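You operate a simulated robot arm through the tools that you are given. There is no shell and no other tool. Be economical: measure what you need, move in short steps, check, and stop when the job is done.

You are at the controls of a simulated robot arm. One attempt, no reset.

TASK
Put one of the white tubes from the top of the side table on the white dish.
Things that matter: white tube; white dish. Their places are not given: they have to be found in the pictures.

The check looks at the end state, three seconds after you hand in, the way a careful person would. Anything else that was tipped, shoved, dropped, spilled or broken makes it a failure.

THE ROBOT
A 7-joint arm with a two-finger parallel gripper, fixed in place. Base frame: the origin is at the foot of the arm, x ahead of it, y to its left, z up; the work surface is at about z = 780. Lengths are in mm, angles in degrees, forces in N, time in s.
With the tool pointing down near the work surface it reaches from about 220 to 680 mm from the base axis. Its first joint turns from -66.0 to 66.0 degrees. Payload 2.4 kg.
The TCP is the grasp point between the finger pads, 30 mm short of the fingertips. In the tool frame z runs along the fingers and y along their closing line. Largest opening 94 mm; finger width 28, thickness 10; the body of the gripper, 50 by 96 mm, starts 55 mm behind the TCP.
Orientation is told as [roll, pitch, yaw] about the base's x, y, z axes, in that order, counted from this pose: with the fingers straight down and closing along the base's y, the tool's x points along the base's -x, its y along +y and its z along -z.

THE INTERFACE
- The arm moves only by the tool play_rows. Its argument "plan" is one flat list of numbers, 7 for each row, row after row: the closure in counts, from 0 (fully open) to 255 (shut), then the shift along the base's x, y, z in m, then the turn, a rotation vector about the base's x, y, z in degrees. In form: [claw, tx, ty, tz, rx, ry, rz, claw, tx, ty, tz, rx, ry, rz, ...]. A call has 1 to 12 rows; each row is the pose to reach, as a shift and turn from the pose commanded when the call began. A row lasts 0.2 s, in which the tool goes at most 50 mm and 8.6 degrees; a call with a longer step from one row to the next is refused whole, and so is a gripper value outside its range. A pose out of reach is approached as far as the arm can. The call stops where the force on the tool passes 40 N (or 10 N more than at its start, if that is more) or the arm is blocked; 0.2 s more then pass. The fingers move at their own pace (about 153 mm/s each) and stop on an object; they squeeze with about 36 N. The grip force told is the motor's: it shows also when the fingers shut on nothing. Time passes only in rows, and 0.2 s behind the last, so rows that repeat a pose let the fingers close. It gives the time, the measured TCP pose, the force on the tool (base axes), the opening and the grip force at its end, in the units of the frame above (readings bear some noise).
- Cameras (640 x 400 px; columns grow to the right, rows downward): "scene" is fixed at [23, 469.3, 1435.3]; the picture's right is [-0.86, -0.51, 0.00], its down [-0.34, 0.57, -0.75] and it looks along [0.38, -0.64, -0.66] (base axes); focal length 357 px, centre (320, 200). "wrist" rides on the gripper at [76, 14, -102] in the tool frame; the picture's right is [-0.18, 0.98, 0.00], its down [-0.75, -0.14, -0.64] and it looks along [-0.63, -0.12, 0.77] (tool axes); focal length 243 px, centre (320, 200).
- grab_frame(camera): a new picture of that camera. The clock stands still meanwhile.
- locate(camera, pixels): for up to 12 pixels [column, row] of the newest picture of that camera ("zoom" is the newest enlarged one), the place [x, y, z] in the base frame of the surface seen there, good to about 2 mm. The clock stands still meanwhile.
- inspect(camera, box): a new picture of the part [left, top, right, bottom] of that camera's present view, enlarged. The clock stands still meanwhile.
- sign_off(): hands the job in; it is judged then, once.

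Work in short steps. Measure before you move; look again where a grasp or a placing could have gone wrong, and mend it. You have 60 turns and 20 pictures in all, those below and enlarged ones among them. Open the gripper and draw the arm clear of the work before you hand the job in, unless the task says otherwise; then end with one line.

The tools are called as a command line: name --argument value ..., lists and objects as JSON in quotes. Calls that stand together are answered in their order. play_rows: Moves the arm, as the interface text tells. Its arguments: {"type":"object","properties":{"plan":{"type":"array","items":{"type":"number"}}},"required":["plan"]} The other tools are called the same way: grab_frame (camera) takes a picture; locate (camera, pixels) gives the place of the surface under pixels of a picture; inspect (camera, box) takes an enlarged picture of a part of a camera's view; sign_off () hands the job in.

At the start:

```text
clock: 0.0
tool_pos: [425.2, -1.2, 1106.2]
tool_rot: [0.0, 0.0, 0.0]
contact_force: [0.2, -0.8, 0.1]
grip_width: 94.2
grip_force: 0.1
```

scene: 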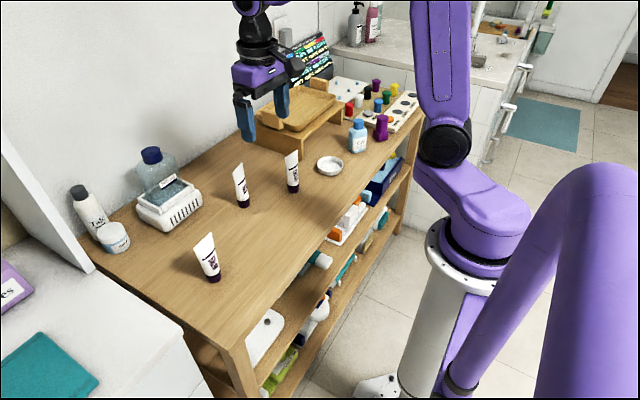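
wrist: 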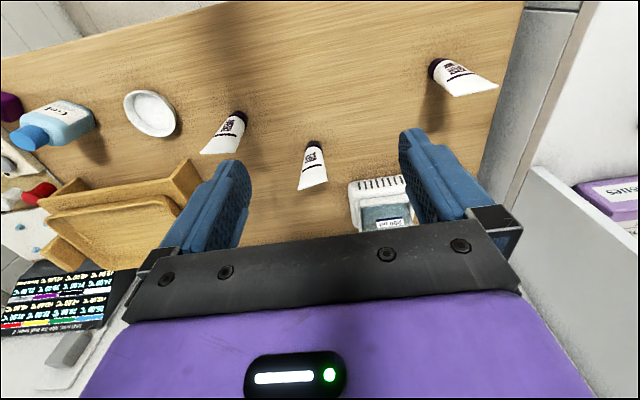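

The scene shows three white tubes standing on caps near (241,186), (292,172), (207,258), and a white dish at (330,166). I enlarge the area to measure them.

inspect --camera "scene" --box '[220, 110, 380, 210]'

locate --camera "scene" --pixels '[[292, 157], [292, 172], [293, 188], [238, 168], [242, 186], [244, 204], [330, 166], [204, 240], [213, 278], [330, 158], [330, 174]]'

```text
4.00 times, centred on (300, 160) of scene
```

zoom: 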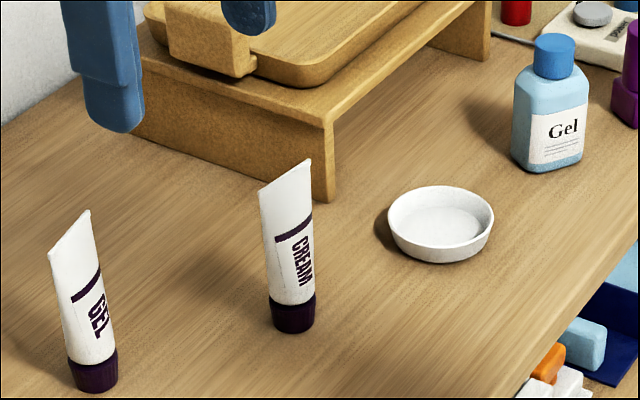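

```text
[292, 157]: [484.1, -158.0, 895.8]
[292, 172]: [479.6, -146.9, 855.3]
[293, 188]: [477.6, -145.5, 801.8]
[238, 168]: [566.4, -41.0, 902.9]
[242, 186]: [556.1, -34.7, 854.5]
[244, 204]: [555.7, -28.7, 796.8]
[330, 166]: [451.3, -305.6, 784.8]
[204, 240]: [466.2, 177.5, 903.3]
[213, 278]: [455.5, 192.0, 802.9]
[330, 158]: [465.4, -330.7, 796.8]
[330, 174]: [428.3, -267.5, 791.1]
```

Next I measure the cream tube's crimp ends and cap, the dish rim and floor, and the corner of the tray stand in the zoom.

locate --camera "zoom" --pixels '[[263, 192], [307, 164], [285, 180], [272, 312], [314, 310], [293, 325], [391, 225], [492, 222], [440, 189], [440, 222], [440, 250], [325, 130]]'

locate --camera "wrist" --pixels '[[203, 152], [238, 154], [222, 135], [238, 117], [128, 104], [172, 128], [150, 113], [299, 187], [325, 182], [316, 147], [195, 175], [60, 125]]'

```text
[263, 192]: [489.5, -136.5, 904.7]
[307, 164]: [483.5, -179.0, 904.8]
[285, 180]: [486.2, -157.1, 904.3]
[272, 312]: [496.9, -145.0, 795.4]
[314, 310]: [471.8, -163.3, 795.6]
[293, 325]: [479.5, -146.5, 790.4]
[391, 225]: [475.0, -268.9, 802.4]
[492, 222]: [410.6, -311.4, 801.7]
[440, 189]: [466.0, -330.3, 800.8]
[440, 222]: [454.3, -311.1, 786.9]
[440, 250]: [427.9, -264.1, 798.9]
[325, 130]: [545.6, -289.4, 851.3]
```

```text
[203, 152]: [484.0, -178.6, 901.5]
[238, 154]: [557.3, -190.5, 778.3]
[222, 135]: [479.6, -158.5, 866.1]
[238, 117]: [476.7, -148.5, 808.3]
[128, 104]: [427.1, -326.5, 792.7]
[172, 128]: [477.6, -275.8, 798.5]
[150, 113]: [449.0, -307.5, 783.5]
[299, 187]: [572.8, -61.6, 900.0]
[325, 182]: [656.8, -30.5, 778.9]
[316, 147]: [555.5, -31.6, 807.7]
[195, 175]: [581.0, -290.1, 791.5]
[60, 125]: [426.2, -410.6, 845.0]
```

The cream tube is centred near (487,-158), top at 905, with its crimp lying about along y (yaw about -8°). The dish is centred near (446,-297), with its floor at about 786. I move above the tube and turn to match the crimp.

play_rows --plan '[0, 0.0124, -0.0314, -0.028, 0, 0, -2, 0, 0.0248, -0.0628, -0.056, 0, 0, -4, 0, 0.0372, -0.0942, -0.084, 0, 0, -6, 0, 0.0496, -0.1256, -0.112, 0, 0, -8, 0, 0.062, -0.157, -0.14, 0, 0, -8, 0, 0.062, -0.157, -0.14, 0, 0, -8]'

grab_frame --camera "wrist"

inspect --camera "scene" --box '[220, 90, 380, 190]'

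```text
clock: 1.4
tool_pos: [488.2, -159.7, 967.2]
tool_rot: [0.0, 0.0, -7.9]
contact_force: [-0.1, -0.3, 1.5]
grip_width: 94.0
grip_force: 0.0
```

```text
16 pictures are left
```

wrist: 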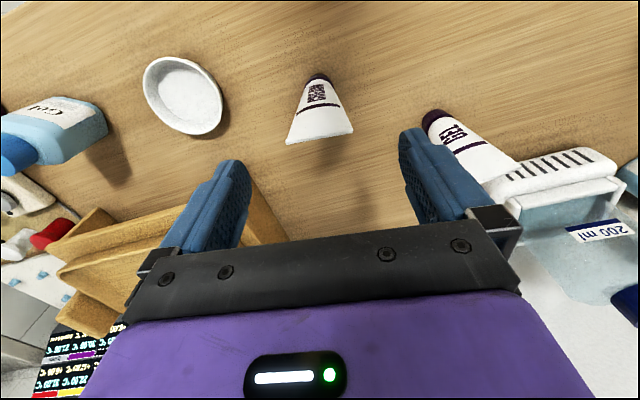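

```text
4.00 times, centred on (300, 140) of scene
```

zoom: 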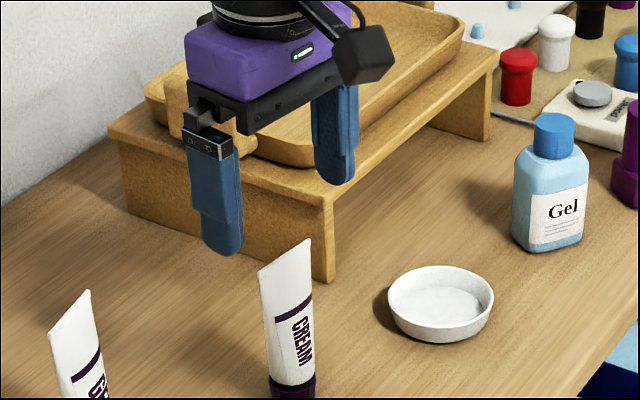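

The gripper is above the tube, with the crimp seen at wrist (286,142)–(353,130). I check its ends, the dish rim and the stand in this view before descending.

locate --camera "wrist" --pixels '[[289, 140], [350, 130], [320, 134], [318, 78], [148, 88], [219, 105], [200, 68], [176, 125], [181, 92], [340, 112], [299, 112]]'

```text
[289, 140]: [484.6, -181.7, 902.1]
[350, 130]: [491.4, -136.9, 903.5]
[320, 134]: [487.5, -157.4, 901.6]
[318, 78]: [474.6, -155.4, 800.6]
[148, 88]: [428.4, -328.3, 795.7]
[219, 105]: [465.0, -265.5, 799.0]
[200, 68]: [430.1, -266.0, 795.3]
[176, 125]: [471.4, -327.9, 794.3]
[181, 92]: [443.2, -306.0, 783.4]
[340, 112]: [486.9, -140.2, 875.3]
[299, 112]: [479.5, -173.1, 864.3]
```

The tube centre is about (488,-158.5), nearly under the TCP. I go straight down 110 mm, to about z 857, which keeps the palm above the 905 top.

play_rows --plan '[0, 0, 0.001, -0.03, 0, 0, 0, 0, 0, 0.001, -0.06, 0, 0, 0, 0, 0, 0.001, -0.085, 0, 0, 0, 0, 0, 0.001, -0.1, 0, 0, 0, 0, 0, 0.001, -0.11, 0, 0, 0, 0, 0, 0.001, -0.11, 0, 0, 0]'

grab_frame --camera "wrist"

```text
clock: 2.8
tool_pos: [488.8, -157.8, 856.4]
tool_rot: [0.0, 0.0, -8.0]
contact_force: [-1.3, 0.3, -0.5]
grip_width: 94.0
grip_force: 0.1
```

```text
14 pictures are left
```

wrist: 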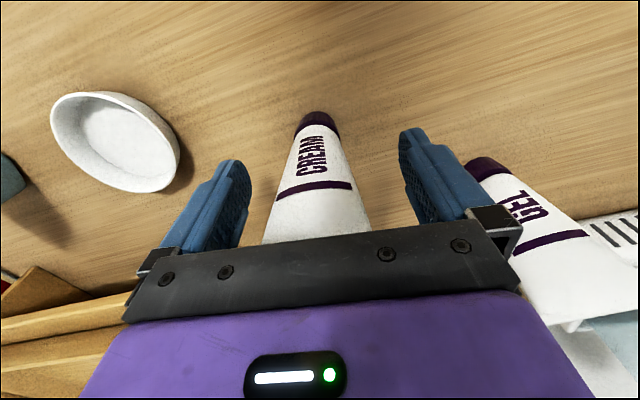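

The tube sits centred between the fingers with nothing touching. I close in place.

play_rows --plan '[90, 0, 0, 0, 0, 0, 0, 130, 0, 0, 0, 0, 0, 0, 170, 0, 0, 0, 0, 0, 0, 200, 0, 0, 0, 0, 0, 0, 200, 0, 0, 0, 0, 0, 0]'

```text
clock: 4.0
tool_pos: [485.9, -157.2, 856.6]
tool_rot: [0.0, 0.1, -7.9]
contact_force: [0.0, -0.1, 1.0]
grip_width: 49.5
grip_force: 36.1
```

The fingers stopped at 49.5 mm with 36 N of grip. I lift 60 mm and look at how the tube is held.

play_rows --plan '[200, 0, 0, 0.01, 0, 0, 0, 200, 0, 0, 0.03, 0, 0, 0, 200, 0, 0, 0.05, 0, 0, 0, 200, 0, 0, 0.06, 0, 0, 0, 200, 0, 0, 0.06, 0, 0, 0]'

grab_frame --camera "wrist"

inspect --camera "scene" --box '[220, 90, 380, 190]'

```text
clock: 5.2
tool_pos: [487.1, -157.0, 916.9]
tool_rot: [0.0, 0.0, -7.9]
contact_force: [-0.2, 0.0, -0.4]
grip_width: 49.0
grip_force: 36.1
```

```text
13 pictures are left
```

wrist: 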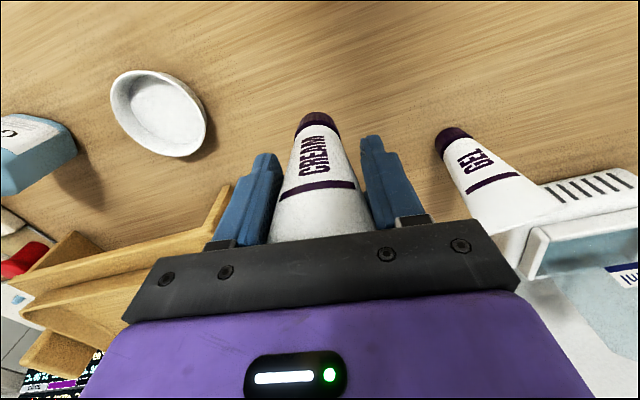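

```text
4.00 times, centred on (300, 140) of scene
```

zoom: 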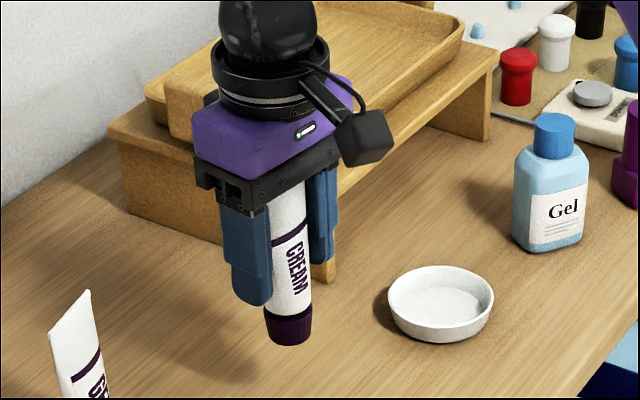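

The tube lifted upright with its cap clear at zoom (290,330). I carry it at this height to above the dish at (448.5,-297).

play_rows --plan '[200, -0.005, -0.018, 0, 0, 0, 0, 200, -0.013, -0.048, 0, 0, 0, 0, 200, -0.022, -0.08, 0, 0, 0, 0, 200, -0.031, -0.112, 0, 0, 0, 0, 200, -0.0365, -0.132, 0, 0, 0, 0, 200, -0.0385, -0.14, 0, 0, 0, 0, 200, -0.0385, -0.14, 0, 0, 0, 0]'

grab_frame --camera "wrist"

inspect --camera "scene" --box '[250, 90, 410, 190]'

```text
clock: 6.8
tool_pos: [449.1, -298.7, 916.0]
tool_rot: [0.0, 0.0, -8.1]
contact_force: [-0.7, -0.1, -0.9]
grip_width: 49.1
grip_force: 35.8
```

```text
11 pictures are left
```

wrist: 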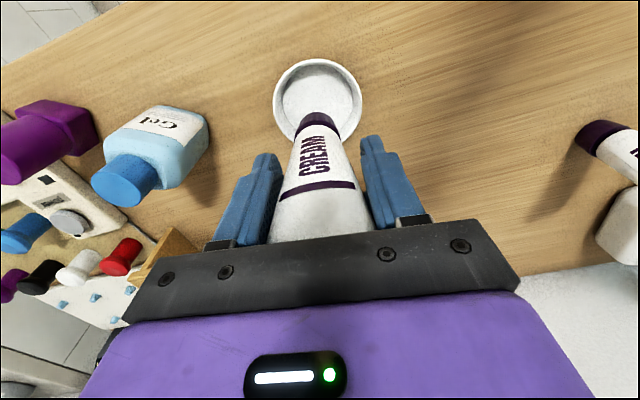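

```text
4.00 times, centred on (330, 140) of scene
```

zoom: 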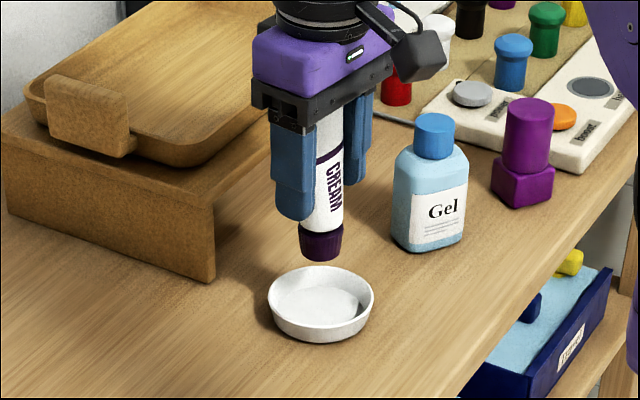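

The cap shows at wrist (315,120) and zoom (320,245), above the dish. I measure the cap against the dish rim.

locate --camera "wrist" --pixels '[[299, 124], [335, 122], [316, 114], [315, 117], [276, 97], [360, 97], [316, 61], [310, 85]]'

locate --camera "zoom" --pixels '[[300, 245], [341, 243], [320, 250], [320, 259], [271, 300], [372, 297], [320, 269], [320, 328], [320, 300]]'

```text
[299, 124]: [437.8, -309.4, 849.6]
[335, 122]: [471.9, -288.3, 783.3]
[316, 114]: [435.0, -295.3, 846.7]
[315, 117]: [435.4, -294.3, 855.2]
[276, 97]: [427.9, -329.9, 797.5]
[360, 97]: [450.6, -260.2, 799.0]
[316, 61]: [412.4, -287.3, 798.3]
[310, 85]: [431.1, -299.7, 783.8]
```

```text
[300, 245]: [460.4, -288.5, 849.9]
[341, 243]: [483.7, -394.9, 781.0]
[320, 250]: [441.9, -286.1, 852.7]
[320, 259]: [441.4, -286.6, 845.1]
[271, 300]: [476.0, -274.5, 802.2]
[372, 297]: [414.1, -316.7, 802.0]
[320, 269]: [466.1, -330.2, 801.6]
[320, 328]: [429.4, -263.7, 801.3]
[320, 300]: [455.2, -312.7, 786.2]
```

The cap centre is about (449.5,-298) and the dish centre about (446.5,-297), so I shift -3, +1 mm. I lower 50 mm, just short of the floor (cap bottom about 840, floor about 785).

play_rows --plan '[200, -0.003, 0.001, 0, 0, 0, 0, 200, -0.003, 0.001, -0.02, 0, 0, 0, 200, -0.003, 0.001, -0.035, 0, 0, 0, 200, -0.003, 0.001, -0.045, 0, 0, 0, 200, -0.003, 0.001, -0.05, 0, 0, 0, 200, -0.003, 0.001, -0.05, 0, 0, 0]'

inspect --camera "scene" --box '[290, 120, 370, 170]'

```text
clock: 8.2
tool_pos: [444.5, -295.8, 866.8]
tool_rot: [0.0, 0.0, -7.7]
contact_force: [0.0, -0.4, -0.5]
grip_width: 49.1
grip_force: 36.0
```

```text
8.00 times, centred on (330, 145) of scene
```

zoom: 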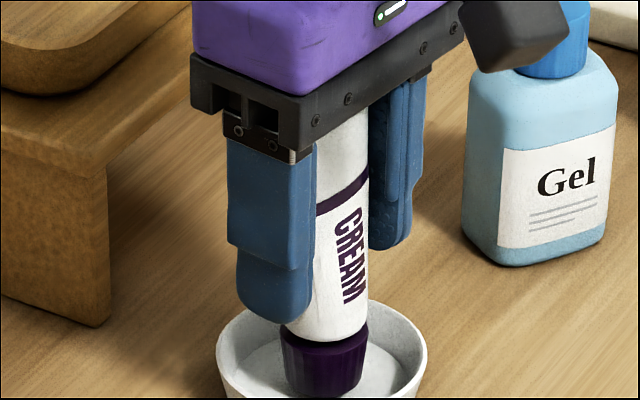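

The cap is inside the rim, well centred, with no contact yet. I creep down 1 mm per row.

play_rows --plan '[200, 0, 0, -0.001, 0, 0, 0, 200, 0, 0, -0.002, 0, 0, 0, 200, 0, 0, -0.003, 0, 0, 0, 200, 0, 0, -0.003, 0, 0, 0]'

```text
clock: 9.2
tool_pos: [446.3, -296.1, 864.0]
tool_rot: [0.1, 0.0, -8.0]
contact_force: [0.0, 0.0, -0.4]
grip_width: 49.6
grip_force: 36.3
```

No contact force yet, so I continue 1 mm at a time.

play_rows --plan '[200, 0, 0, -0.001, 0, 0, 0, 200, 0, 0, -0.001, 0, 0, 0]'

play_rows --plan '[200, 0, 0, -0.001, 0, 0, 0, 200, 0, 0, -0.001, 0, 0, 0]'

```text
clock: 9.8
tool_pos: [445.9, -296.5, 863.2]
tool_rot: [0.1, 0.0, -8.0]
contact_force: [-0.1, -0.3, -1.4]
grip_width: 49.2
grip_force: 36.1
```

```text
clock: 10.4
tool_pos: [445.5, -296.4, 862.5]
tool_rot: [0.0, 0.0, -7.9]
contact_force: [-0.2, -0.5, -0.8]
grip_width: 49.3
grip_force: 36.1
```

Still free at 862.5, and contact is expected at about 861.5. I continue in 1 mm and 0.5 mm steps.

play_rows --plan '[200, 0, 0, -0.001, 0, 0, 0, 200, 0, 0, -0.001, 0, 0, 0]'

play_rows --plan '[200, 0, 0, -0.0005, 0, 0, 0, 200, 0, 0, -0.0005, 0, 0, 0]'

inspect --camera "scene" --box '[290, 135, 370, 185]'

```text
clock: 11.0
tool_pos: [446.2, -295.6, 861.1]
tool_rot: [0.0, 0.0, -8.0]
contact_force: [-1.2, 1.2, 9.9]
grip_width: 49.4
grip_force: 36.3
```

```text
clock: 11.6
tool_pos: [446.1, -296.1, 861.0]
tool_rot: [-0.1, -0.1, -8.0]
contact_force: [-2.5, 0.6, 18.2]
grip_width: 49.0
grip_force: 36.1
```

```text
8.00 times, centred on (330, 160) of scene
```

zoom: 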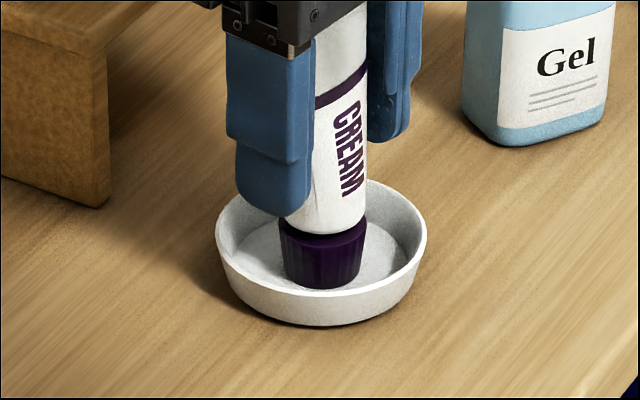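

The cap is on the dish floor (18 N upward). I ease the load by 0.7 mm, then open the fingers gradually in place.

play_rows --plan '[200, 0, 0, 0.0007, 0, 0, 0, 200, 0, 0, 0.0007, 0, 0, 0, 125, 0, 0, 0.0007, 0, 0, 0, 118, 0, 0, 0.0007, 0, 0, 0, 108, 0, 0, 0.0007, 0, 0, 0, 90, 0, 0, 0.0007, 0, 0, 0, 60, 0, 0, 0.0007, 0, 0, 0, 30, 0, 0, 0.0007, 0, 0, 0, 30, 0, 0, 0.0007, 0, 0, 0]'

grab_frame --camera "wrist"

```text
clock: 13.6
tool_pos: [445.6, -296.4, 861.4]
tool_rot: [0.0, 0.0, -7.9]
contact_force: [0.1, 0.6, -0.2]
grip_width: 82.9
grip_force: 0.1
```

```text
7 pictures are left
```

wrist: 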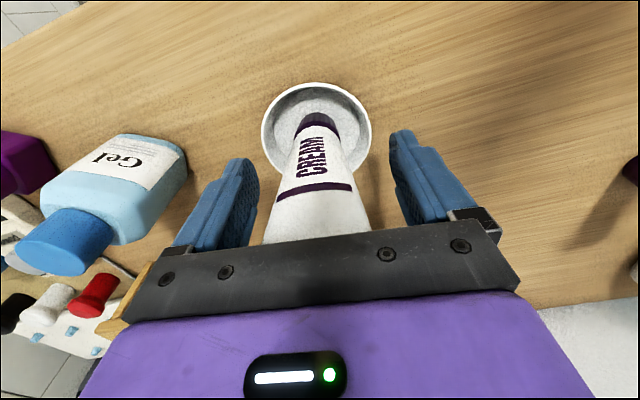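

The tube stands free in the dish with the fingers clear on both sides. I rise straight up.

play_rows --plan '[30, 0, 0, 0.01, 0, 0, 0, 30, 0, 0, 0.03, 0, 0, 0, 30, 0, 0, 0.06, 0, 0, 0, 30, 0, 0, 0.09, 0, 0, 0, 30, 0, 0, 0.13, 0, 0, 0, 30, 0, 0, 0.17, 0, 0, 0, 30, 0, 0, 0.21, 0, 0, 0, 30, 0, 0.04, 0.23, 0, 0, 0, 30, 0, 0.085, 0.23, 0, 0, 0, 30, 0, 0.13, 0.23, 0, 0, 0, 30, 0, 0.17, 0.23, 0, 0, 0, 30, 0, 0.17, 0.23, 0, 0, 0]'

grab_frame --camera "scene"

```text
clock: 16.2
tool_pos: [444.6, -125.2, 1090.8]
tool_rot: [0.0, 0.0, -8.0]
contact_force: [-0.6, 0.8, 0.0]
grip_width: 82.9
grip_force: 0.0
```

```text
6 pictures are left
```

scene: 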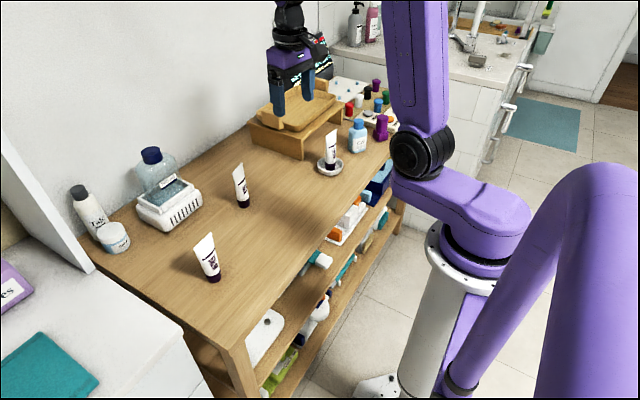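

The tube stands in the dish at (331,152), everything else is undisturbed, and the arm is clear with the gripper open. I hand in.

sign_off

```text
The job is handed in.
```

One white tube (the "CREAM" one) is standing upright in the white dish. In the last picture nothing else had moved, and I handed in with the gripper open and the arm clear.
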